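You operate a simulated robot arm through the tools that you are given. There is no shell and no other tool. Be economical: measure what you need, move in short steps, check, and stop when the job is done.

The job below is to be done with a simulated robot arm. You get a single attempt, and the scene is never put back.

TASK
Start a balancer run at HI and halt it before the reading shows.
Fine: then brake on and speed back to LO.

Only the result counts: the job must be done as asked and must still hold three seconds after the hand-in. Knocking over, shifting, dropping, spilling or breaking anything else fails it.

THE ROBOT
A 6-joint arm with a two-finger parallel gripper, fixed in place. Base frame: the origin is at the foot of the arm, x ahead of it, y to its left, z up. Units: m, degrees, N and s.
With the tool pointing down near the work surface it reaches from about 0.16 to 0.62 m from the base axis. Its first joint turns from -66.0 to 66.0 degrees. Payload 2.7 kg.
The tool frame sits at the grasp point between the pads (the TCP): z along the fingers, y along the line on which they close. The tips reach 0.023 m beyond it. Largest opening 0.094 m; finger width 0.038, thickness 0.01; the body of the gripper, 0.054 by 0.096 m, starts 0.039 m behind the TCP.
Orientation is that of the tool frame in the base frame, as a unit quaternion [w, x, y, z]. With the fingers straight down and closing along the base's y, the tool's x points along the base's -x, its y along +y and its z along -z.

THE INTERFACE
- The arm moves only by the tool move_arm. Its argument "motion" is a list of rows, each a list of 7 numbers: the shift along the tool's x, y, z in m, then the turn, a rotation vector about the tool's x, y, z in degrees, then the finger opening in m, from 0 to 0.094. In form: [[dx, dy, dz, ax, ay, az, fingers], ...]. A call has 1 to 10 rows; each row shifts and turns the commanded pose from where the row before left it, along the tool's axes as they then stand. A row lasts 0.2 s, in which the tool goes at most 0.05 m and 8.6 degrees; a call with a longer step from one row to the next is refused whole, and so is a gripper value outside its range. Where a pose cannot be reached the arm comes as near as it can. A force on the tool above 60 N (or 10 N above the force at the start of the call, whichever is more), or a blocked arm, ends the call early, and 0.2 s more pass. The fingers move at their own pace (about 0.045 m/s each) and stop on an object; they squeeze with about 25 N. The grip force told is the motor's: it shows also when the fingers shut on nothing. Time passes only in rows, and 0.2 s behind the last, so rows that do not move let the fingers close. The reply holds the time, the measured pose of the TCP, the force on the tool along the base axes, the opening and the grip force, in the units named above and with some noise, with the torque about the TCP (base axes, N m) and any sound that the robot's microphone picked up.
- Cameras (640 x 400 px; columns grow to the right, rows downward): "scene" is fixed at [0.0637, -0.4446, 1.3754]; the picture's right is [0.80, -0.60, 0.00], its down [-0.50, -0.66, -0.56] and it looks along [0.34, 0.45, -0.83] (base axes); focal length 214 px, centre (320, 200). "wrist" rides on the gripper at [0.086, 0.016, -0.074] in the tool frame; the picture's right is [-0.18, 0.98, 0.00], its down [-0.58, -0.11, -0.81] and it looks along [-0.79, -0.15, 0.59] (tool axes); focal length 243 px, centre (320, 200). There is no depth. A picture from a camera that has moved, and an enlarged one, comes with that camera's place and axes in the base frame and with its lens.
- get_image(camera): a new picture of that camera. No time passes.
- close_up(camera, box): a new picture of the part [left, top, right, bottom] of that camera's present view, enlarged. No time passes.
- hand_in(): hands the job in; it is judged then, once.

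Go step by step. Nothing tells you positions but the pictures and the camera data: compare them with the known pose of the tool, close in by small moves and look again before you grip or let go. The budget is 120 turns and 76 pictures, counting those below and the enlarged ones. Unless the task says otherwise, let go and move clear before handing in, and close with one line.

The tools are called by a JSON object that holds its "op" and its "data". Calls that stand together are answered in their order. move_arm: Moves the arm, as the interface text tells. Its arguments: {"type":"object","properties":{"motion":{"type":"array"}},"required":["motion"]} The other tools are called the same way: get_image (camera) takes a picture; close_up (camera, box) takes an enlarged picture of a part of a camera's view; hand_in () hands the job in.

At the start:

```text
t: 0.0
ee_pos: [0.4172, -0.1655, 1.1898]
tcp_rot: [0.0, 0.0, 1.0, 0.0]
contact_force: [0.5, 0.4, 0.7]
wrist_torque: [0.01, -0.05, -0.01]
opening: 0.0942
gripper_force: 0.0
```

scene: 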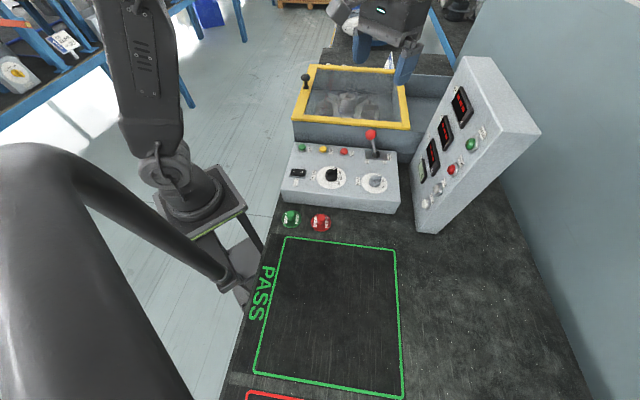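
wrist: 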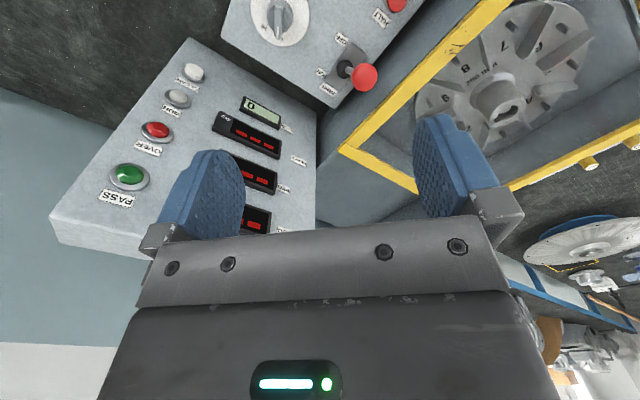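

I see a balancer with a control panel (switch, buttons, knobs, red-knobbed lever) and a display panel to its right. I'll enlarge both to read the labels before moving.

{"op": "close_up", "data": {"camera": "scene", "box": [270, 120, 410, 220]}}

{"op": "close_up", "data": {"camera": "scene", "box": [400, 50, 540, 240]}}

{"op": "close_up", "data": {"camera": "wrist", "box": [60, 0, 420, 225]}}

{"op": "close_up", "data": {"camera": "scene", "box": [280, 0, 480, 140]}}

```text
4.00 times, centred on (340, 170) of scene
camera zoom: at [0.0637, -0.4446, 1.3754], right [0.8, -0.6, 0.0], down [-0.5, -0.66, -0.56], along [0.34, 0.45, -0.83], focal length 858 px, centre (240, 320)
```

zoom: 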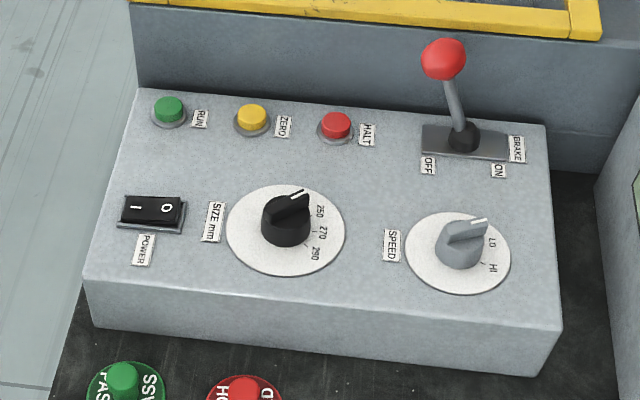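

```text
2.11 times, centred on (470, 145) of scene
camera zoom: at [0.0637, -0.4446, 1.3754], right [0.8, -0.6, 0.0], down [-0.5, -0.66, -0.56], along [0.34, 0.45, -0.83], focal length 452 px, centre (4, 316)
```

zoom: 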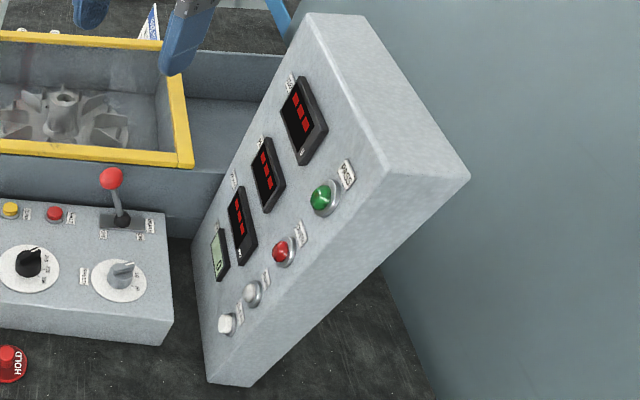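

```text
1.78 times, centred on (240, 112) of wrist
camera zoom: at [0.3295, -0.1496, 1.2645], right [0.18, 0.98, 0.0], down [0.58, -0.11, 0.81], along [0.79, -0.15, -0.59], focal length 431 px, centre (462, 356)
```

zoom: 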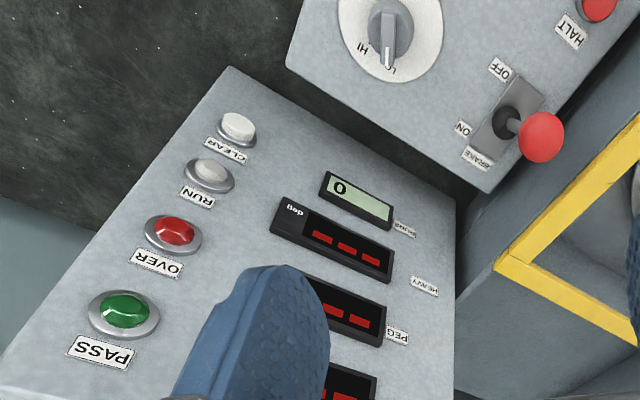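

```text
2.86 times, centred on (380, 70) of scene
camera zoom: at [0.0637, -0.4446, 1.3754], right [0.8, -0.6, 0.0], down [-0.5, -0.66, -0.56], along [0.34, 0.45, -0.83], focal length 613 px, centre (149, 571)
```

zoom: 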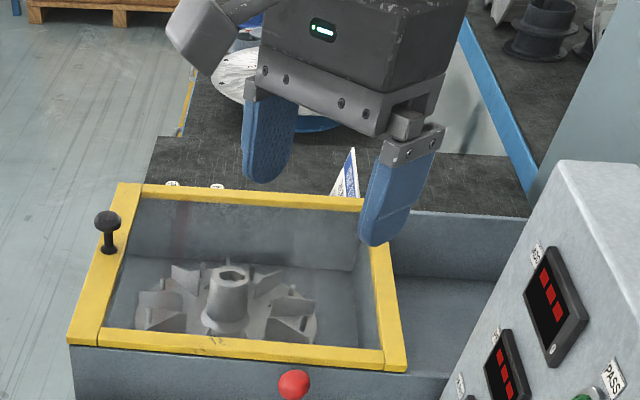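

The brake lever leans to OFF, the speed pointer is at LO, and the displays are lit. Triangulation puts the speed dial at about (0.432, -0.223, 0.878), HALT at (0.44, -0.075), RUN at (0.342, 0.025), and the lever ball at (0.492, -0.124, 0.957). I'll hover above the speed knob first.

{"op": "move_arm", "data": {"motion": [[-0.003, -0.0116, 0.042, 0, 0, 0, 0.07], [-0.003, -0.0116, 0.042, 0, 0, 0, 0.07], [-0.003, -0.0116, 0.042, 0, 0, 0, 0.07], [-0.003, -0.0116, 0.042, 0, 0, 0, 0.07], [-0.003, -0.0116, 0.042, 0, 0, 0, 0.07]]}}

{"op": "get_image", "data": {"camera": "wrist"}}

{"op": "get_image", "data": {"camera": "scene"}}

```text
t: 1.2
ee_pos: [0.4338, -0.2235, 0.978]
tcp_rot: [0.0, 0.0, 1.0, 0.0]
contact_force: [-0.1, -0.3, 0.1]
wrist_torque: [0.0, 0.03, 0.02]
opening: 0.0699
gripper_force: 0.1
```

```text
69 pictures are left
camera wrist: at [0.345, -0.2073, 1.0535], right [0.18, 0.98, 0.0], down [0.58, -0.11, 0.81], along [0.79, -0.15, -0.59], focal length 243 px, centre (320, 200)
```

wrist: 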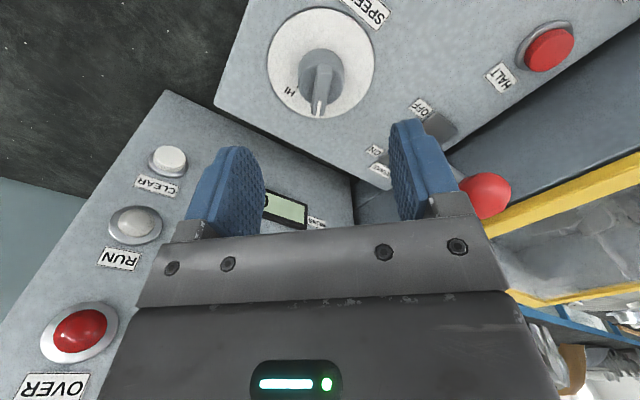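

```text
68 pictures are left
```

scene: 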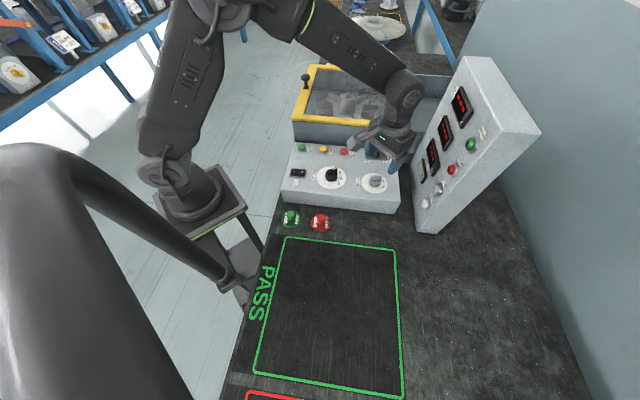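

The knob is now in clear view with its pointer near LO. I'll enlarge it to get the centre and the tick positions.

{"op": "close_up", "data": {"camera": "wrist", "box": [240, 0, 400, 125]}}

{"op": "close_up", "data": {"camera": "scene", "box": [350, 130, 430, 210]}}

```text
3.20 times, centred on (320, 62) of wrist
camera zoom: at [0.345, -0.2073, 1.0535], right [0.18, 0.98, 0.0], down [0.58, -0.11, 0.81], along [0.79, -0.15, -0.59], focal length 776 px, centre (320, 640)
```

zoom: 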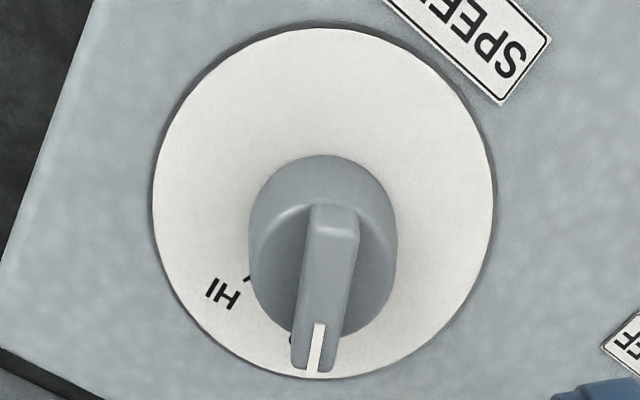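

```text
5.00 times, centred on (390, 170) of scene
camera zoom: at [0.0637, -0.4446, 1.3754], right [0.8, -0.6, 0.0], down [-0.5, -0.66, -0.56], along [0.34, 0.45, -0.83], focal length 1072 px, centre (-30, 350)
```

zoom: 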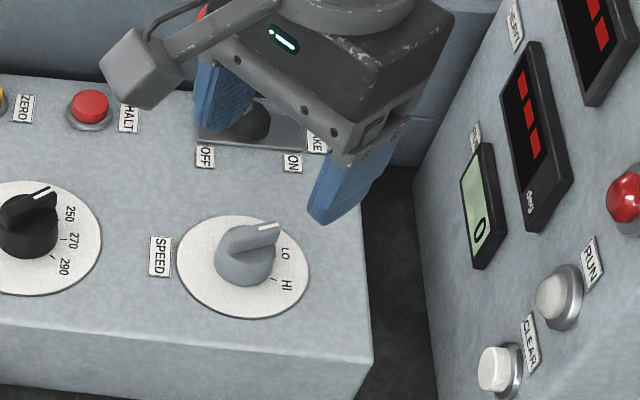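

The knob's axis is near (0.430, -0.222), its top is at z≈0.905, its bar points at about -18°, and HI is about 45° clockwise. I'll turn the tool to match the bar and lower the open fingers around it.

{"op": "move_arm", "data": {"motion": [[0.0038, 0.0011, 0, 0, 0, 5.9, 0.05], [0, 0, 0.01, 0, 0, 5.9, 0.05], [0, 0, 0.012, 0, 0, 5.8, 0.05], [0, 0, 0.012, 0, 0, 0, 0.05], [0, 0, 0.01, 0, 0, 0, 0.05]]}}

{"op": "get_image", "data": {"camera": "wrist"}}

{"op": "close_up", "data": {"camera": "scene", "box": [340, 130, 420, 210]}}

```text
t: 2.4
ee_pos: [0.4293, -0.2218, 0.9355]
tcp_rot: [-0.001, 0.153, 0.988, 0.0]
contact_force: [0.1, 0.6, 0.0]
wrist_torque: [0.03, -0.03, 0.0]
opening: 0.0498
gripper_force: 0.0
```

```text
65 pictures are left
camera wrist: at [0.3504, -0.1807, 1.0099], right [0.47, 0.88, 0.0], down [0.52, -0.28, 0.81], along [0.71, -0.38, -0.59], focal length 243 px, centre (320, 200)
```

wrist: 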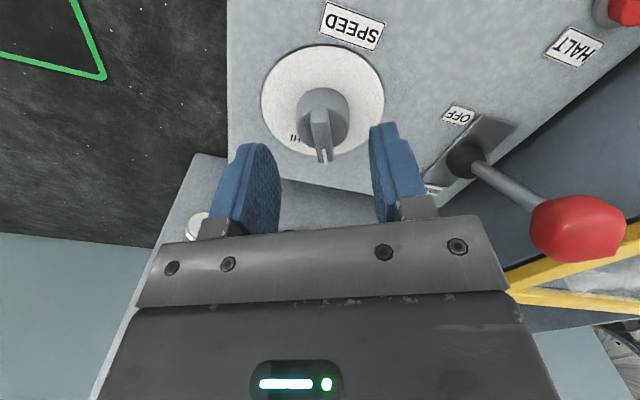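

```text
5.00 times, centred on (380, 170) of scene
camera zoom: at [0.0637, -0.4446, 1.3754], right [0.8, -0.6, 0.0], down [-0.5, -0.66, -0.56], along [0.34, 0.45, -0.83], focal length 1072 px, centre (20, 350)
```

zoom: 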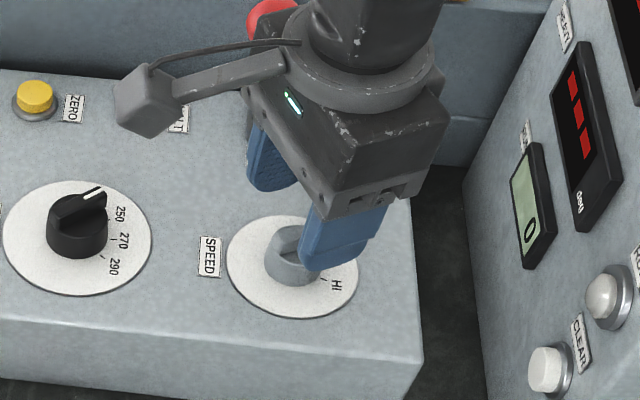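

The bar is centred between the fingers but turned a few degrees further than the tool. I'll turn 6° more, go down to grip height and check.

{"op": "move_arm", "data": {"motion": [[0, 0, 0.01, 0, 0, 6, 0.04], [0, 0, 0.008, 0, 0, 0, 0.03]]}}

{"op": "close_up", "data": {"camera": "wrist", "box": [220, 50, 420, 200]}}

```text
t: 3.0
ee_pos: [0.4293, -0.2203, 0.917]
tcp_rot: [0.0, 0.205, 0.979, 0.0]
contact_force: [0.0, 0.2, -0.3]
wrist_torque: [0.0, -0.02, 0.03]
opening: 0.0298
gripper_force: 0.0
```

```text
2.67 times, centred on (320, 125) of wrist
camera zoom: at [0.354, -0.1724, 0.9919], right [0.56, 0.83, 0.0], down [0.49, -0.33, 0.81], along [0.67, -0.45, -0.59], focal length 647 px, centre (320, 400)
```

zoom: 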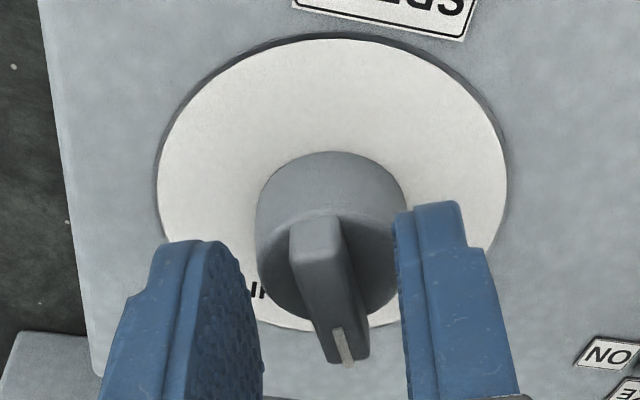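

The bar is aligned with the fingers and lies between them. I'll close gently and check.

{"op": "move_arm", "data": {"motion": [[0, 0, 0, 0, 0, 0, 0.015], [0, 0, 0, 0, 0, 0, 0.0], [0, 0, 0, 0, 0, 0, 0.0]]}}

{"op": "close_up", "data": {"camera": "wrist", "box": [220, 50, 420, 200]}}

```text
t: 3.8
ee_pos: [0.4286, -0.2197, 0.9165]
tcp_rot: [0.0, 0.204, 0.979, 0.001]
contact_force: [5.4, 11.9, -2.7]
wrist_torque: [0.12, -0.45, 0.09]
opening: 0.0101
gripper_force: 45.3
```

```text
2.67 times, centred on (320, 125) of wrist
camera zoom: at [0.3546, -0.1715, 0.9919], right [0.56, 0.83, 0.0], down [0.49, -0.33, 0.81], along [0.67, -0.45, -0.59], focal length 647 px, centre (320, 400)
```

zoom: 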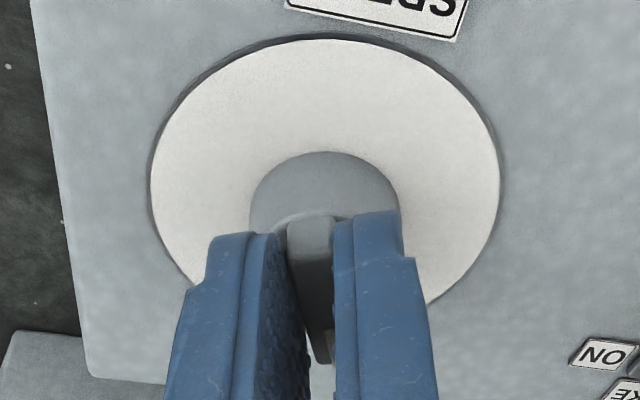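

The bar is gripped, and the side force shows I'm about 2 mm off centre. I'll correct that and turn clockwise toward HI in small steps.

{"op": "move_arm", "data": {"motion": [[0, 0.0015, 0, 0, 0, 3, 0.0], [0, 0, 0, 0, 0, 7, 0.0], [0, 0, 0, 0, 0, 7, 0.0], [0, 0, 0, 0, 0, 7, 0.0]]}}

{"op": "get_image", "data": {"camera": "wrist"}}

```text
t: 4.8
ee_pos: [0.4314, -0.2183, 0.9174]
tcp_rot: [-0.001, 0.403, 0.915, 0.001]
contact_force: [10.7, 28.8, -5.7]
wrist_torque: [-0.05, -0.64, 0.18]
opening: 0.0101
gripper_force: 45.1
```

```text
61 pictures are left
camera wrist: at [0.3826, -0.1441, 0.9921], right [0.85, 0.53, 0.0], down [0.31, -0.5, 0.81], along [0.43, -0.68, -0.59], focal length 243 px, centre (320, 200)
```

wrist: 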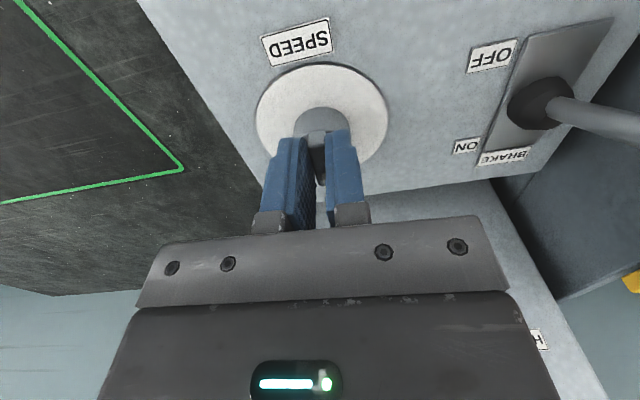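

It is turning, with the side force building along +y. I'll relieve that by shifting 2 mm, then continue the turn.

{"op": "move_arm", "data": {"motion": [[0.0008, 0.002, 0, 0, 0, 0, 0.0]]}}

```text
t: 5.2
ee_pos: [0.4297, -0.2195, 0.9182]
tcp_rot: [-0.001, 0.404, 0.915, 0.0]
contact_force: [7.9, 18.5, -5.1]
wrist_torque: [0.58, 0.0, 0.13]
opening: 0.0098
gripper_force: 45.0
```

The force is dropping, so I'll shift a little more and turn on.

{"op": "move_arm", "data": {"motion": [[0.0008, 0.0015, 0, 0, 0, 5, 0.0], [0, 0, 0, 0, 0, 7, 0.0]]}}

{"op": "close_up", "data": {"camera": "wrist", "box": [220, 40, 420, 190]}}

{"op": "close_up", "data": {"camera": "scene", "box": [340, 130, 420, 210]}}

```text
t: 5.8
ee_pos: [0.4319, -0.2172, 0.9179]
tcp_rot: [0.001, 0.498, 0.867, 0.0]
contact_force: [9.4, 11.0, -5.7]
wrist_torque: [0.86, 0.16, 0.11]
opening: 0.0098
gripper_force: 45.1
```

```text
2.67 times, centred on (320, 115) of wrist
camera zoom: at [0.4003, -0.135, 0.9919], right [0.94, 0.34, 0.0], down [0.2, -0.56, 0.81], along [0.27, -0.76, -0.59], focal length 647 px, centre (320, 427)
```

zoom: 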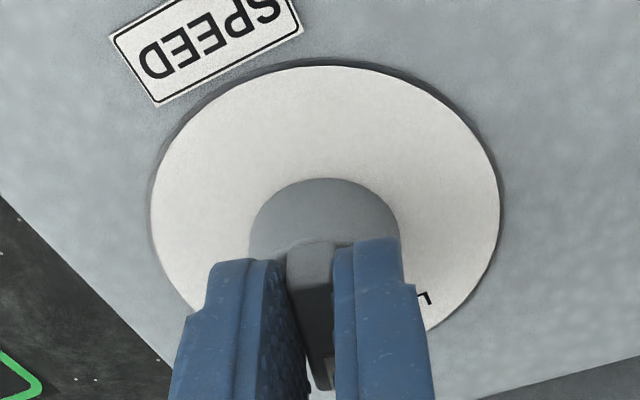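

```text
5.00 times, centred on (380, 170) of scene
camera zoom: at [0.064, -0.4444, 1.3755], right [0.8, -0.6, 0.0], down [-0.5, -0.66, -0.56], along [0.34, 0.44, -0.83], focal length 1072 px, centre (20, 350)
```

zoom: 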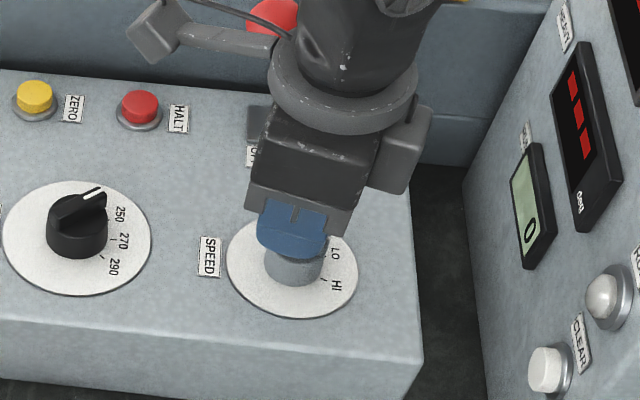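

The knob is now turned to about -60°. I'll open, rise, and check the pointer against HI.

{"op": "move_arm", "data": {"motion": [[0, 0, 0, 0, 0, 0, 0.03], [0, 0, 0, 0, 0, 0, 0.04], [0, 0, -0.02, 0, 0, 0, 0.05], [0, 0, -0.03, 0, 0, 0, 0.05]]}}

{"op": "close_up", "data": {"camera": "wrist", "box": [220, 20, 420, 170]}}

{"op": "close_up", "data": {"camera": "scene", "box": [340, 130, 420, 210]}}

```text
t: 6.8
ee_pos: [0.432, -0.2163, 0.9676]
tcp_rot: [0.001, 0.498, 0.867, -0.001]
contact_force: [0.2, 0.6, 0.7]
wrist_torque: [0.0, 0.03, -0.01]
opening: 0.0501
gripper_force: 0.1
```

```text
2.67 times, centred on (320, 95) of wrist
camera zoom: at [0.4005, -0.1345, 1.0421], right [0.94, 0.34, 0.0], down [0.2, -0.56, 0.81], along [0.27, -0.76, -0.59], focal length 647 px, centre (320, 480)
```

zoom: 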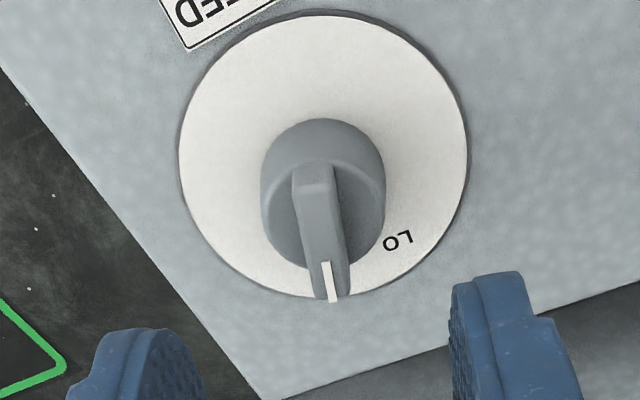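

```text
5.00 times, centred on (380, 170) of scene
camera zoom: at [0.0637, -0.4446, 1.3754], right [0.8, -0.6, 0.0], down [-0.5, -0.66, -0.56], along [0.34, 0.45, -0.83], focal length 1072 px, centre (20, 350)
```

zoom: 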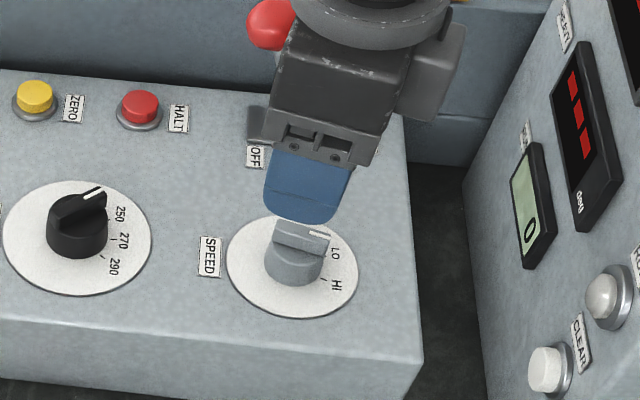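

The pointer reads about -62° against the HI label at about -64°, so speed is at HI. Next I'll close the fingers, rise, and turn the tool so its slim side faces the housing for the buttons.

{"op": "move_arm", "data": {"motion": [[0, 0, -0.006, 0, 0, -8.5, 0], [0, 0, -0.006, 0, 0, -8.5, 0], [0, 0, -0.006, 0, 0, -8.5, 0], [0, 0, -0.006, 0, 0, -8.5, 0], [0, 0, -0.006, 0, 0, -8.5, 0], [0, 0, -0.006, 0, 0, -8.5, 0], [0, 0, -0.006, 0, 0, -8.5, 0], [0, 0, -0.006, 0, 0, -8.5, 0], [0, 0, -0.006, 0, 0, -8.5, 0], [0, 0, -0.006, 0, 0, -8.5, 0]]}}

{"op": "get_image", "data": {"camera": "scene"}}

```text
t: 9.0
ee_pos: [0.4322, -0.2171, 1.0267]
tcp_rot: [0.0, -0.221, 0.975, 0.0]
contact_force: [-0.1, -0.8, 0.1]
wrist_torque: [0.02, 0.01, -0.02]
opening: 0.0
gripper_force: 24.8
```

```text
56 pictures are left
```

scene: 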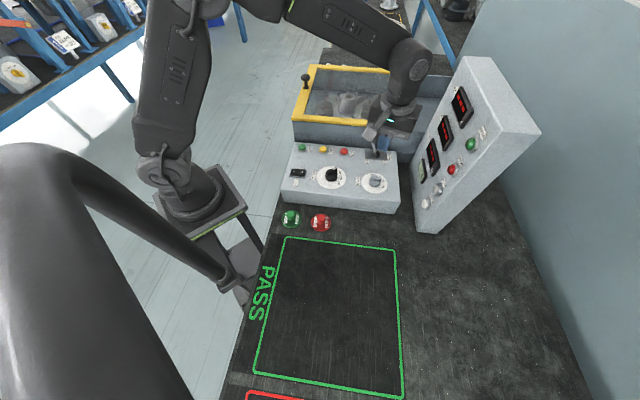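

Yaw is +25°. I'll turn the rest and hover over HALT to measure it.

{"op": "move_arm", "data": {"motion": [[0, 0, 0, 0, 0, -6.6, 0], [0, 0, 0, 0, 0, -6.6, 0], [0, 0, 0, 0, 0, -6.6, 0], [-0.0262, 0.0236, 0, 0, 0, 0, 0], [-0.0262, 0.0236, 0, 0, 0, 0, 0], [-0.0262, 0.0236, 0, 0, 0, 0, 0], [-0.0262, 0.0236, 0, 0, 0, 0, 0]]}}

{"op": "get_image", "data": {"camera": "wrist"}}

```text
t: 10.6
ee_pos: [0.4376, -0.0753, 1.0298]
tcp_rot: [0.0, -0.385, 0.923, 0.001]
contact_force: [-0.7, 0.4, -0.1]
wrist_torque: [-0.04, -0.02, 0.0]
opening: 0.0002
gripper_force: 24.6
```

```text
55 pictures are left
camera wrist: at [0.3631, -0.1256, 1.1036], right [-0.57, 0.82, 0.0], down [0.49, 0.34, 0.81], along [0.66, 0.46, -0.59], focal length 243 px, centre (320, 200)
```

wrist: 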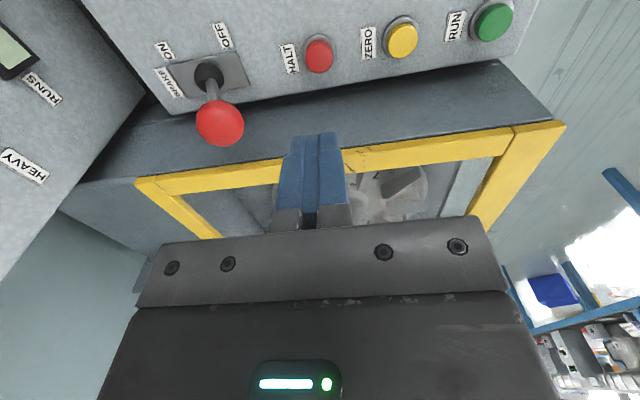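

HALT is confirmed at (0.437, -0.075), ZERO at (0.393, -0.027), and RUN at about (0.345, 0.019). The housing wall leaves enough clearance, so I'll hover low over RUN.

{"op": "move_arm", "data": {"motion": [[0, 0.0331, 0, 0, 0, 0, 0], [0, 0.0331, 0, 0, 0, 0, 0], [-0.001, 0.0331, 0, 0, 0, 0, 0], [-0.001, 0.0331, 0, 0, 0, 0, 0], [0, 0, 0.04, 0, 0, 0, 0], [0, 0, 0.04, 0, 0, 0, 0]]}}

{"op": "get_image", "data": {"camera": "wrist"}}

{"op": "close_up", "data": {"camera": "scene", "box": [260, 100, 360, 200]}}

```text
t: 12.0
ee_pos: [0.3445, 0.0187, 0.9472]
tcp_rot: [0.0, -0.385, 0.923, 0.001]
contact_force: [0.3, 0.3, 0.0]
wrist_torque: [0.0, 0.03, -0.02]
opening: 0.0002
gripper_force: 25.4
```

```text
54 pictures are left
camera wrist: at [0.27, -0.0321, 1.022], right [-0.57, 0.82, 0.0], down [0.49, 0.34, 0.81], along [0.66, 0.46, -0.59], focal length 243 px, centre (320, 200)
```

wrist: 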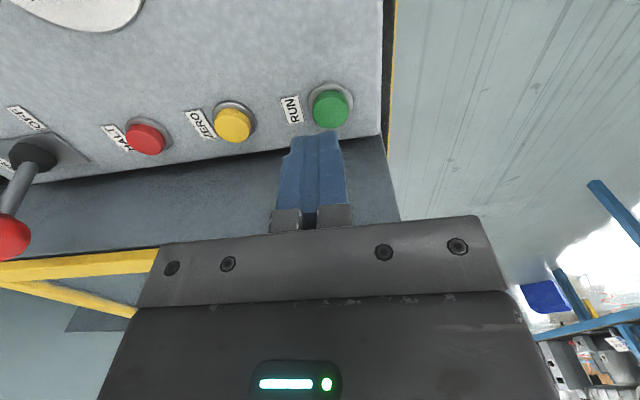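

```text
4.00 times, centred on (310, 150) of scene
camera zoom: at [0.0637, -0.4446, 1.3754], right [0.8, -0.6, 0.0], down [-0.5, -0.66, -0.56], along [0.34, 0.45, -0.83], focal length 858 px, centre (360, 400)
```

zoom: 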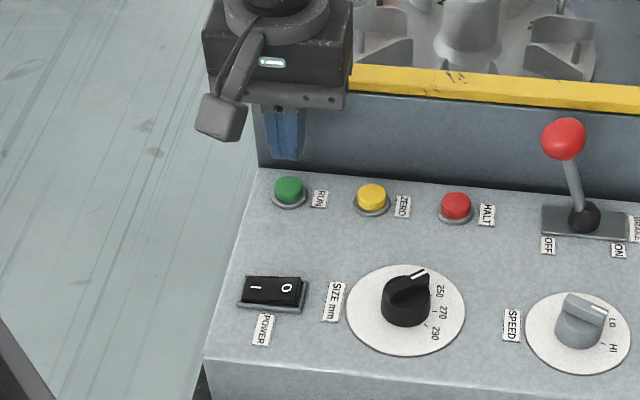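

RUN sits about 7 mm off along tool y, at roughly (0.337, 0.022). Before pressing, I'll check the speed pointer against the HI tick from the unobstructed scene view.

{"op": "close_up", "data": {"camera": "scene", "box": [355, 160, 395, 200]}}

{"op": "move_arm", "data": {"motion": [[0.002, 0.0075, 0, 0, 0, 0, 0], [0, 0, 0.015, 0, 0, 0, 0]]}}

{"op": "close_up", "data": {"camera": "wrist", "box": [220, 50, 420, 200]}}

```text
10.00 times, centred on (375, 180) of scene
camera zoom: at [0.0637, -0.4446, 1.3754], right [0.8, -0.6, 0.0], down [-0.5, -0.66, -0.56], along [0.34, 0.45, -0.83], focal length 2145 px, centre (-230, 400)
```

zoom: 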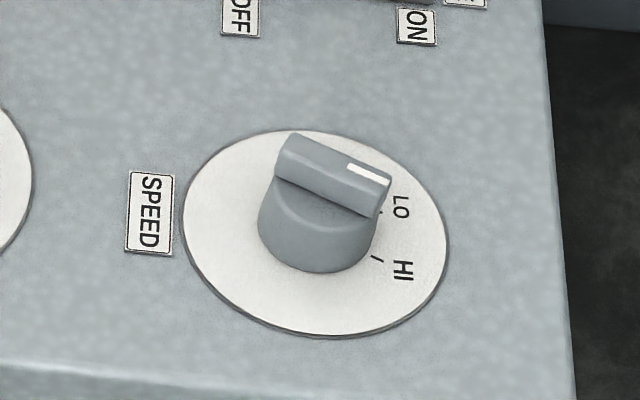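

```text
t: 12.6
ee_pos: [0.3387, 0.0233, 0.9322]
tcp_rot: [0.0, -0.384, 0.924, -0.001]
contact_force: [0.6, 0.3, -0.1]
wrist_torque: [-0.03, -0.02, 0.0]
opening: 0.0002
gripper_force: 25.0
```

```text
2.67 times, centred on (320, 125) of wrist
camera zoom: at [0.2642, -0.0282, 1.0074], right [-0.57, 0.82, 0.0], down [0.49, 0.34, 0.81], along [0.66, 0.46, -0.59], focal length 647 px, centre (320, 400)
```

zoom: 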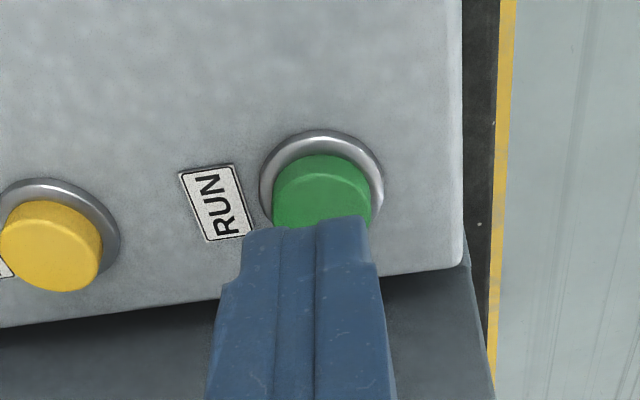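

The bar is parallel to the HI tick, so speed is at HI, and the finger is over RUN. I'll lower close to the cap.

{"op": "move_arm", "data": {"motion": [[0, 0, 0.008, 0, 0, 0, 0], [0, 0, 0.005, 0, 0, 0, 0]]}}

{"op": "close_up", "data": {"camera": "scene", "box": [280, 120, 330, 170]}}

```text
t: 13.2
ee_pos: [0.3382, 0.0221, 0.9206]
tcp_rot: [0.0, -0.385, 0.923, 0.0]
contact_force: [-0.1, -0.6, -0.5]
wrist_torque: [0.02, 0.06, 0.04]
opening: 0.0
gripper_force: 25.1
```

```text
8.00 times, centred on (305, 145) of scene
camera zoom: at [0.0637, -0.4446, 1.3754], right [0.8, -0.6, 0.0], down [-0.5, -0.66, -0.56], along [0.34, 0.45, -0.83], focal length 1716 px, centre (440, 640)
```

zoom: 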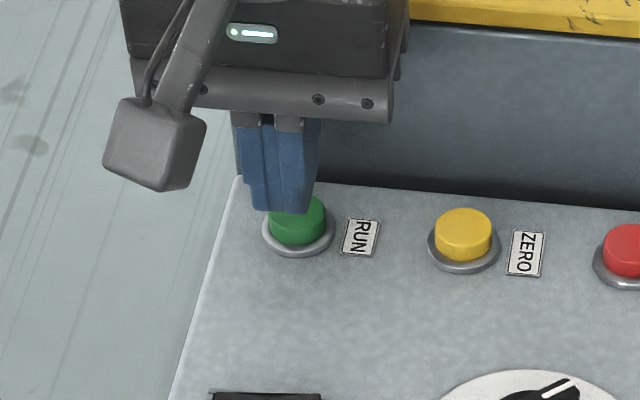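

The fingertip is a few mm above the RUN cap and over it. I'll press now in small steps, stopping to look afterwards.

{"op": "move_arm", "data": {"motion": [[0, -0.002, 0.005, 0, 0, 0, 0], [0, 0, 0.004, 0, 0, 0, 0], [0, 0, 0.003, 0, 0, 0, 0]]}}

{"op": "get_image", "data": {"camera": "scene"}}

{"op": "close_up", "data": {"camera": "scene", "box": [400, 80, 480, 220]}}

```text
t: 14.0
ee_pos: [0.3399, 0.0201, 0.9084]
tcp_rot: [0.0, -0.384, 0.923, 0.001]
contact_force: [-0.1, 0.2, -0.5]
wrist_torque: [0.01, 0.03, -0.02]
opening: 0.0
gripper_force: 24.7
```

```text
49 pictures are left
```

scene: 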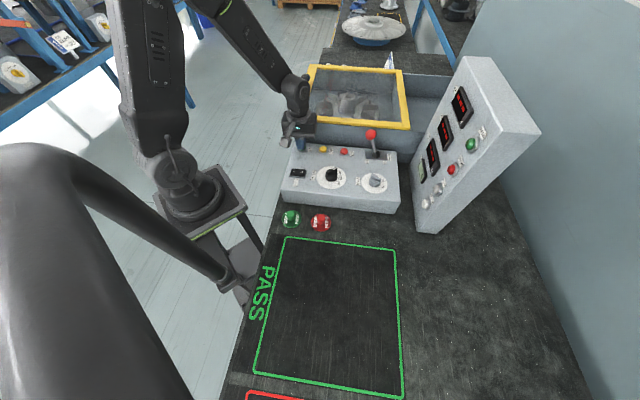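

```text
2.86 times, centred on (440, 150) of scene
camera zoom: at [0.0637, -0.4446, 1.3754], right [0.8, -0.6, 0.0], down [-0.5, -0.66, -0.56], along [0.34, 0.45, -0.83], focal length 613 px, centre (-23, 343)
```

zoom: 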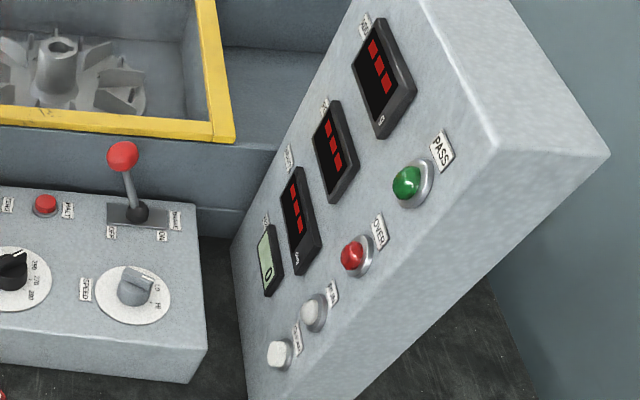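

There's no contact yet and nothing has started. I'll press on a few mm more.

{"op": "move_arm", "data": {"motion": [[0, 0, 0.004, 0, 0, 0, 0]]}}

{"op": "close_up", "data": {"camera": "scene", "box": [280, 120, 330, 170]}}

```text
t: 14.4
ee_pos: [0.3398, 0.0204, 0.9047]
tcp_rot: [0.0, -0.384, 0.923, 0.0]
contact_force: [-0.4, -0.7, 0.5]
wrist_torque: [-0.02, 0.0, 0.03]
opening: 0.0
gripper_force: 25.0
```

```text
8.00 times, centred on (305, 145) of scene
camera zoom: at [0.0637, -0.4446, 1.3754], right [0.8, -0.6, 0.0], down [-0.5, -0.66, -0.56], along [0.34, 0.45, -0.83], focal length 1716 px, centre (440, 640)
```

zoom: 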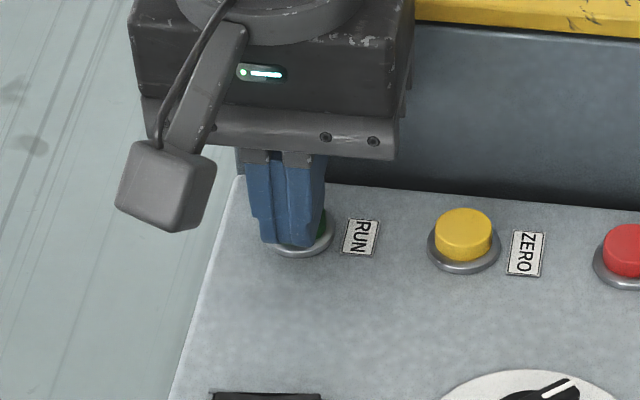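

Still no contact, and the fingertip seems to be slightly in front of the cap. I'll check with the wrist camera.

{"op": "close_up", "data": {"camera": "wrist", "box": [240, 80, 400, 200]}}

```text
3.33 times, centred on (320, 140) of wrist
camera zoom: at [0.2657, -0.0301, 0.979], right [-0.57, 0.82, 0.0], down [0.49, 0.34, 0.81], along [0.66, 0.46, -0.59], focal length 809 px, centre (320, 400)
```

zoom: 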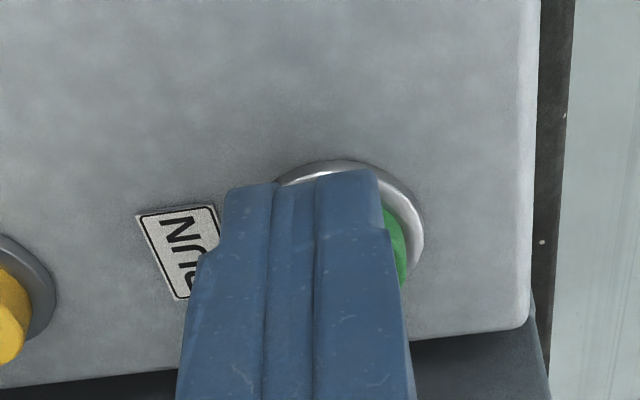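

The tip is about 4 mm too far toward ZERO and about 6 mm too far forward. I'll lift, shift and look again.

{"op": "move_arm", "data": {"motion": [[0, 0, -0.016, 0, 0, 0, 0], [-0.006, 0.0045, 0, 0, 0, 0, 0]]}}

{"op": "close_up", "data": {"camera": "wrist", "box": [240, 60, 400, 180]}}

{"op": "close_up", "data": {"camera": "scene", "box": [280, 120, 330, 170]}}

```text
t: 15.0
ee_pos: [0.3405, 0.0287, 0.9202]
tcp_rot: [-0.001, -0.384, 0.923, 0.0]
contact_force: [0.2, 0.1, 0.6]
wrist_torque: [0.0, 0.04, 0.0]
opening: 0.0
gripper_force: 25.4
```

```text
3.33 times, centred on (320, 120) of wrist
camera zoom: at [0.2662, -0.022, 0.9949], right [-0.57, 0.82, 0.0], down [0.49, 0.34, 0.81], along [0.66, 0.46, -0.59], focal length 809 px, centre (320, 467)
```

zoom: 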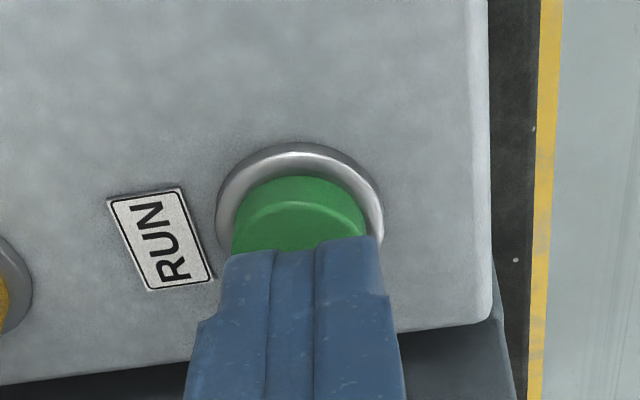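

```text
8.00 times, centred on (305, 145) of scene
camera zoom: at [0.0637, -0.4446, 1.3754], right [0.8, -0.6, 0.0], down [-0.5, -0.66, -0.56], along [0.34, 0.45, -0.83], focal length 1716 px, centre (440, 640)
```

zoom: 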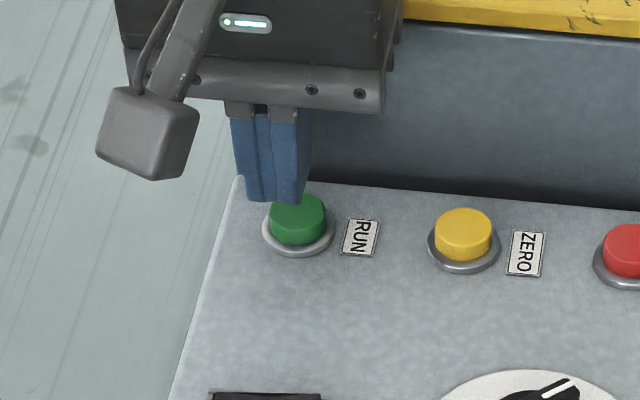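

The cap needs another -3.5 mm along tool y, and its depth is now right. I'll shift and press down in small steps.

{"op": "move_arm", "data": {"motion": [[-0.001, -0.0035, 0.006, 0, 0, 0, 0], [0, 0, 0.006, 0, 0, 0, 0], [0, 0, 0.004, 0, 0, 0, 0], [0, 0, 0.003, 0, 0, 0, 0]]}}

{"op": "close_up", "data": {"camera": "scene", "box": [280, 120, 330, 170]}}

{"op": "close_up", "data": {"camera": "scene", "box": [400, 80, 480, 220]}}

```text
t: 16.0
ee_pos: [0.3425, 0.0248, 0.9015]
tcp_rot: [0.0, -0.385, 0.923, 0.0]
contact_force: [-2.6, 0.7, 6.4]
wrist_torque: [0.02, 0.04, 0.0]
opening: 0.0001
gripper_force: 24.9
heard: click
```

```text
8.00 times, centred on (305, 145) of scene
camera zoom: at [0.0636, -0.4446, 1.3755], right [0.8, -0.6, 0.0], down [-0.5, -0.66, -0.56], along [0.34, 0.45, -0.83], focal length 1716 px, centre (440, 640)
```

zoom: 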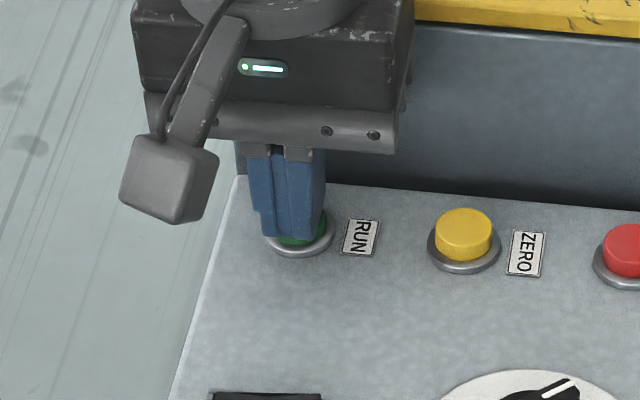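

```text
2.86 times, centred on (440, 150) of scene
camera zoom: at [0.0636, -0.4446, 1.3755], right [0.8, -0.6, 0.0], down [-0.5, -0.66, -0.56], along [0.34, 0.45, -0.83], focal length 613 px, centre (-23, 343)
```

zoom: 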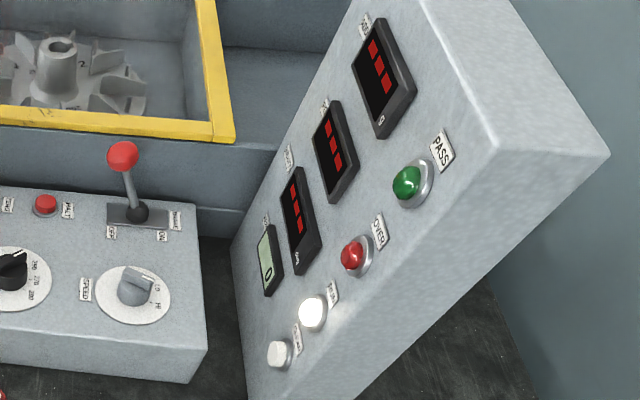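

RUN clicked and the RUN lamp is lit, so the run has started at HI. I'll go straight to HALT: up, across about 0.138 m, and press.

{"op": "move_arm", "data": {"motion": [[0, 0, -0.025, 0, 0, 0, 0], [0.0016, -0.049, 0, 0, 0, 0, 0], [0.0016, -0.049, 0, 0, 0, 0, 0], [0.0016, -0.0397, 0, 0, 0, 0, 0], [0, 0, 0.016, 0, 0, 0, 0], [0, 0, 0.007, 0, 0, 0, 0], [0, 0, 0.004, 0, 0, 0, 0]]}}

{"op": "get_image", "data": {"camera": "scene"}}

{"op": "close_up", "data": {"camera": "scene", "box": [400, 80, 480, 220]}}

```text
t: 17.6
ee_pos: [0.4388, -0.0738, 0.9004]
tcp_rot: [0.001, -0.384, 0.923, -0.001]
contact_force: [-3.2, -0.2, 12.8]
wrist_torque: [0.03, 0.06, 0.04]
opening: 0.0
gripper_force: 25.6
heard: click
```

```text
41 pictures are left
```

scene: 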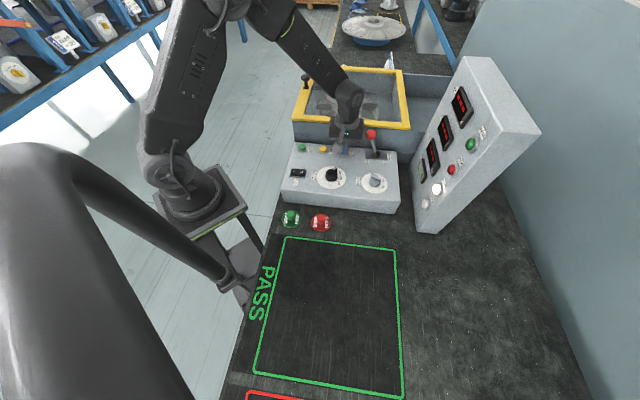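

```text
2.86 times, centred on (440, 150) of scene
camera zoom: at [0.0634, -0.4446, 1.3755], right [0.8, -0.6, 0.0], down [-0.5, -0.66, -0.56], along [0.34, 0.45, -0.83], focal length 613 px, centre (-23, 343)
```

zoom: 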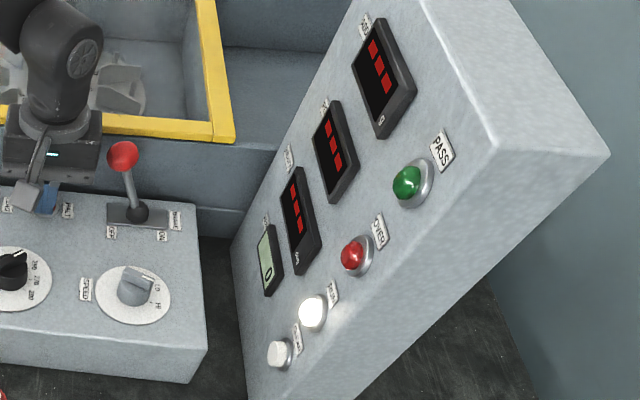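

HALT clicked; the RUN lamp is still lit, perhaps during coast-down. I'll lift and look again.

{"op": "move_arm", "data": {"motion": [[0, 0, -0.02, 0, 0, 0, 0]]}}

{"op": "close_up", "data": {"camera": "scene", "box": [400, 80, 480, 220]}}

```text
t: 18.0
ee_pos: [0.4376, -0.0744, 0.9185]
tcp_rot: [0.0, -0.385, 0.923, 0.0]
contact_force: [-0.2, 0.0, 0.1]
wrist_torque: [0.02, -0.01, -0.01]
opening: 0.0002
gripper_force: 24.8
```

```text
2.86 times, centred on (440, 150) of scene
camera zoom: at [0.0637, -0.4446, 1.3754], right [0.8, -0.6, 0.0], down [-0.5, -0.66, -0.56], along [0.34, 0.45, -0.83], focal length 613 px, centre (-23, 343)
```

zoom: 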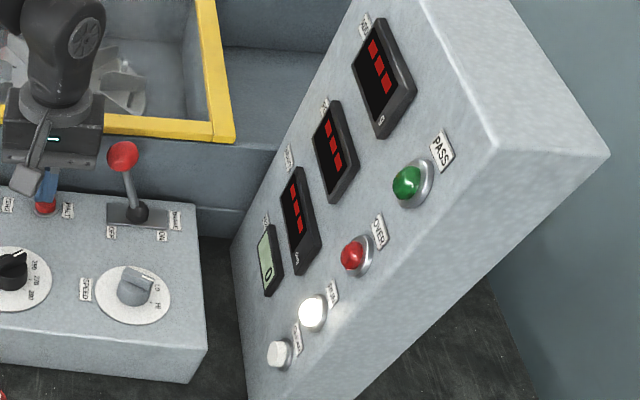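

The lamp is still on. A second HALT press does no harm, so I'll press it again a little deeper and look at both lamp and rotor.

{"op": "move_arm", "data": {"motion": [[0, 0, 0.02, 0, 0, 0, 0], [0, 0, 0.002, 0, 0, 0, 0], [0, 0, -0.025, 0, 0, 0, 0]]}}

{"op": "close_up", "data": {"camera": "scene", "box": [290, 50, 490, 220]}}

```text
t: 18.8
ee_pos: [0.4381, -0.0731, 0.9224]
tcp_rot: [0.0, -0.384, 0.924, 0.0]
contact_force: [-0.9, 0.0, 0.4]
wrist_torque: [-0.01, 0.02, 0.0]
opening: 0.0
gripper_force: 25.0
heard: click
```

```text
2.35 times, centred on (390, 135) of scene
camera zoom: at [0.0637, -0.4446, 1.3754], right [0.8, -0.6, 0.0], down [-0.5, -0.66, -0.56], along [0.34, 0.45, -0.83], focal length 505 px, centre (155, 353)
```

zoom: 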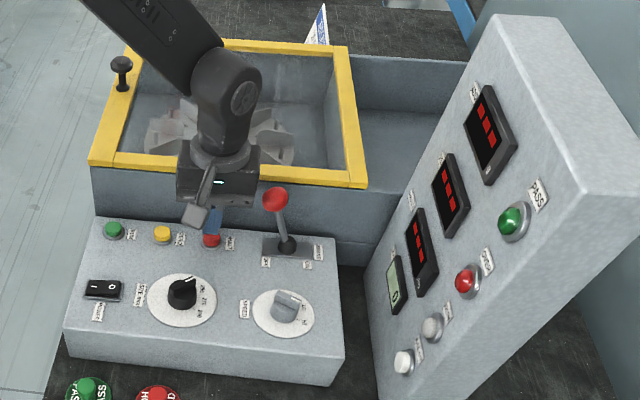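

The RUN lamp is now off with displays still blank, so the run was halted in time. Next is the brake lever: I'll rise so the closed fingers face the ball from the OFF side, and approach.

{"op": "move_arm", "data": {"motion": [[0, 0, -0.024, 0, 0, 0, 0], [0, 0, -0.022, 0, 0, 0, 0], [-0.003, -0.02, 0, 0, 0, 0, 0], [0, -0.015, 0, 0, 0, 0, 0]]}}

{"op": "get_image", "data": {"camera": "wrist"}}

{"op": "close_up", "data": {"camera": "scene", "box": [320, 50, 480, 220]}}

```text
t: 19.8
ee_pos: [0.4649, -0.0968, 0.9691]
tcp_rot: [-0.001, -0.385, 0.923, 0.0]
contact_force: [0.0, 0.7, 0.1]
wrist_torque: [0.02, 0.01, 0.01]
opening: 0.0001
gripper_force: 24.8
```

```text
37 pictures are left
camera wrist: at [0.3905, -0.1469, 1.0436], right [-0.57, 0.82, 0.0], down [0.49, 0.34, 0.81], along [0.66, 0.46, -0.59], focal length 243 px, centre (320, 200)
```

wrist: 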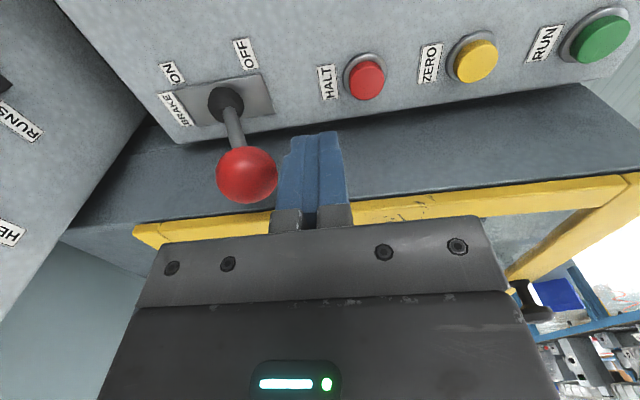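

```text
2.35 times, centred on (400, 135) of scene
camera zoom: at [0.0637, -0.4446, 1.3754], right [0.8, -0.6, 0.0], down [-0.5, -0.66, -0.56], along [0.34, 0.45, -0.83], focal length 505 px, centre (132, 353)
```

zoom: 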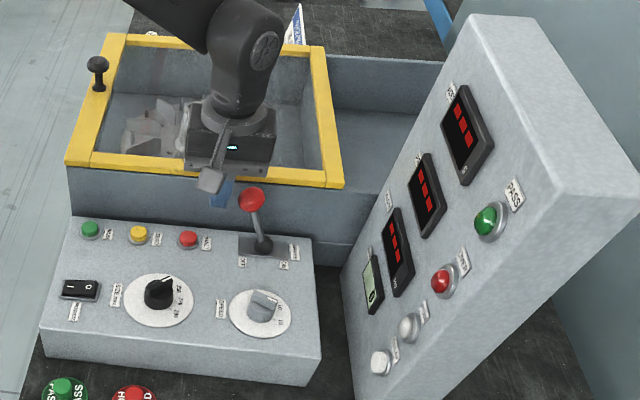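

The fingers are about 1.5 cm from the ball and level with it. I'll push along tool -y toward ON in steps.

{"op": "move_arm", "data": {"motion": [[0, -0.012, 0, 0, 0, 0, 0], [0, -0.012, 0, 0, 0, 0, 0], [0, -0.012, 0, 0, 0, 0, 0], [0, -0.012, 0, 0, 0, 0, 0], [0, -0.01, 0, 0, 0, 0, 0]]}}

{"op": "close_up", "data": {"camera": "scene", "box": [320, 50, 480, 220]}}

{"op": "get_image", "data": {"camera": "wrist"}}

```text
t: 21.0
ee_pos: [0.5061, -0.1367, 0.9682]
tcp_rot: [0.0, -0.384, 0.923, 0.0]
contact_force: [-0.5, 1.2, -0.5]
wrist_torque: [-0.01, -0.01, 0.0]
opening: 0.0002
gripper_force: 24.8
```

```text
2.35 times, centred on (400, 135) of scene
camera zoom: at [0.0637, -0.4446, 1.3754], right [0.8, -0.6, 0.0], down [-0.5, -0.66, -0.56], along [0.34, 0.45, -0.83], focal length 505 px, centre (132, 353)
```

zoom: 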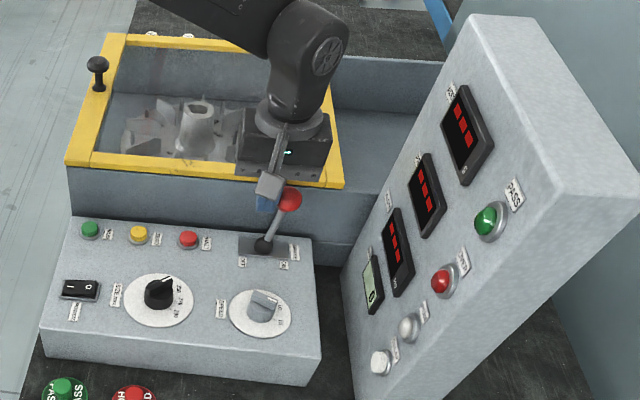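

```text
34 pictures are left
camera wrist: at [0.4324, -0.1879, 1.0428], right [-0.57, 0.82, 0.0], down [0.49, 0.34, 0.81], along [0.66, 0.46, -0.59], focal length 243 px, centre (320, 200)
```

wrist: 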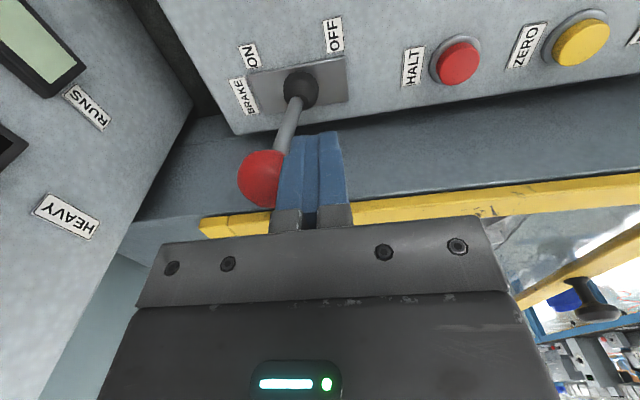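

The lever has passed upright toward ON. I'll push on until it stops.

{"op": "move_arm", "data": {"motion": [[0, -0.008, 0, 0, 0, 0, 0], [0, -0.007, 0, 0, 0, 0, 0]]}}

{"op": "close_up", "data": {"camera": "scene", "box": [340, 110, 420, 210]}}

```text
t: 21.6
ee_pos: [0.5186, -0.148, 0.9681]
tcp_rot: [0.0, -0.385, 0.923, 0.0]
contact_force: [0.2, 0.2, 0.9]
wrist_torque: [-0.03, 0.01, 0.02]
opening: 0.0
gripper_force: 24.8
```

```text
4.00 times, centred on (380, 160) of scene
camera zoom: at [0.0637, -0.4446, 1.3754], right [0.8, -0.6, 0.0], down [-0.5, -0.66, -0.56], along [0.34, 0.45, -0.83], focal length 858 px, centre (80, 360)
```

zoom: 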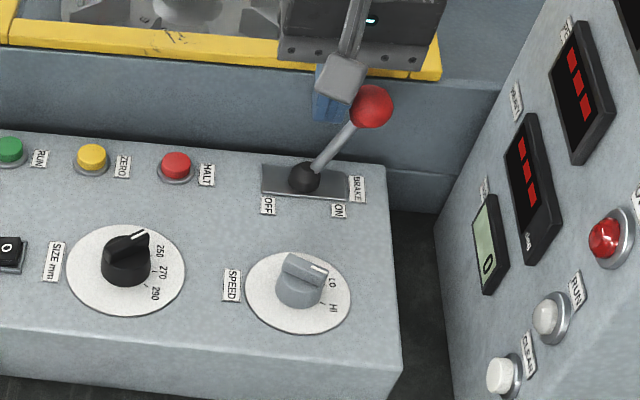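

The lever now leans to ON as far as it leaned to OFF before. I'll nudge a few mm more to feel for the stop.

{"op": "move_arm", "data": {"motion": [[0, -0.003, 0, 0, 0, 0, 0], [0, -0.002, 0, 0, 0, 0, 0]]}}

{"op": "get_image", "data": {"camera": "wrist"}}

```text
t: 22.2
ee_pos: [0.5217, -0.152, 0.9685]
tcp_rot: [0.0, -0.384, 0.923, 0.0]
contact_force: [-0.4, 0.4, -0.1]
wrist_torque: [-0.01, 0.02, 0.03]
opening: 0.0
gripper_force: 24.5
```

```text
32 pictures are left
camera wrist: at [0.4468, -0.2021, 1.0428], right [-0.57, 0.82, 0.0], down [0.49, 0.34, 0.81], along [0.66, 0.46, -0.59], focal length 243 px, centre (320, 200)
```

wrist: 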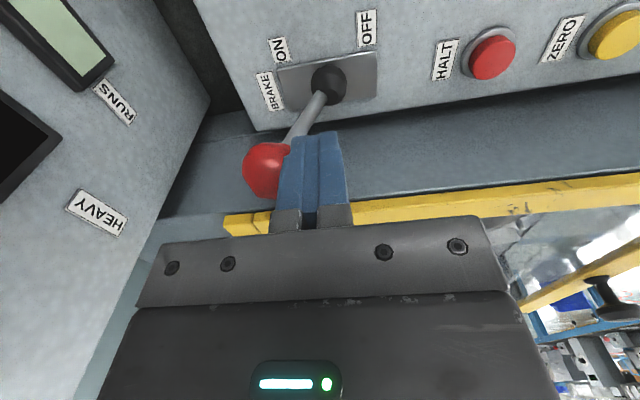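

The lever is at the ON side. I'll back off, rise, and check that it stays.

{"op": "move_arm", "data": {"motion": [[0, 0.02, 0, 0, 0, 0, 0], [0, 0.03, 0, 0, 0, 0, 0], [0, 0, -0.04, 0, 0, 0, 0], [0, 0, -0.03, 0, 0, 0, 0]]}}

{"op": "close_up", "data": {"camera": "scene", "box": [340, 110, 420, 210]}}

```text
t: 23.2
ee_pos: [0.4851, -0.1168, 1.0374]
tcp_rot: [0.0, -0.384, 0.923, 0.001]
contact_force: [0.0, -0.5, 0.6]
wrist_torque: [0.02, 0.03, 0.04]
opening: 0.0
gripper_force: 24.1
```

```text
4.00 times, centred on (380, 160) of scene
camera zoom: at [0.0637, -0.4446, 1.3754], right [0.8, -0.6, 0.0], down [-0.5, -0.66, -0.56], along [0.34, 0.45, -0.83], focal length 858 px, centre (80, 360)
```

zoom: 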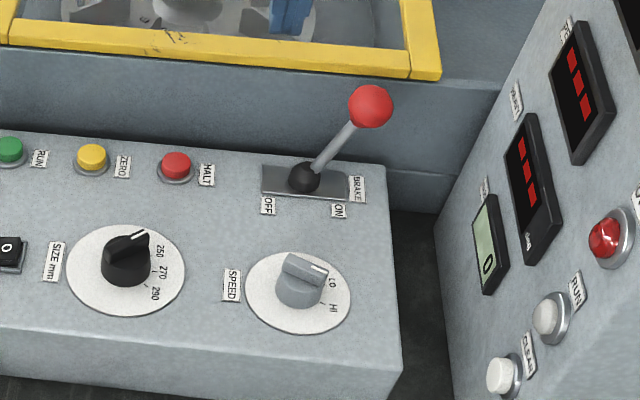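

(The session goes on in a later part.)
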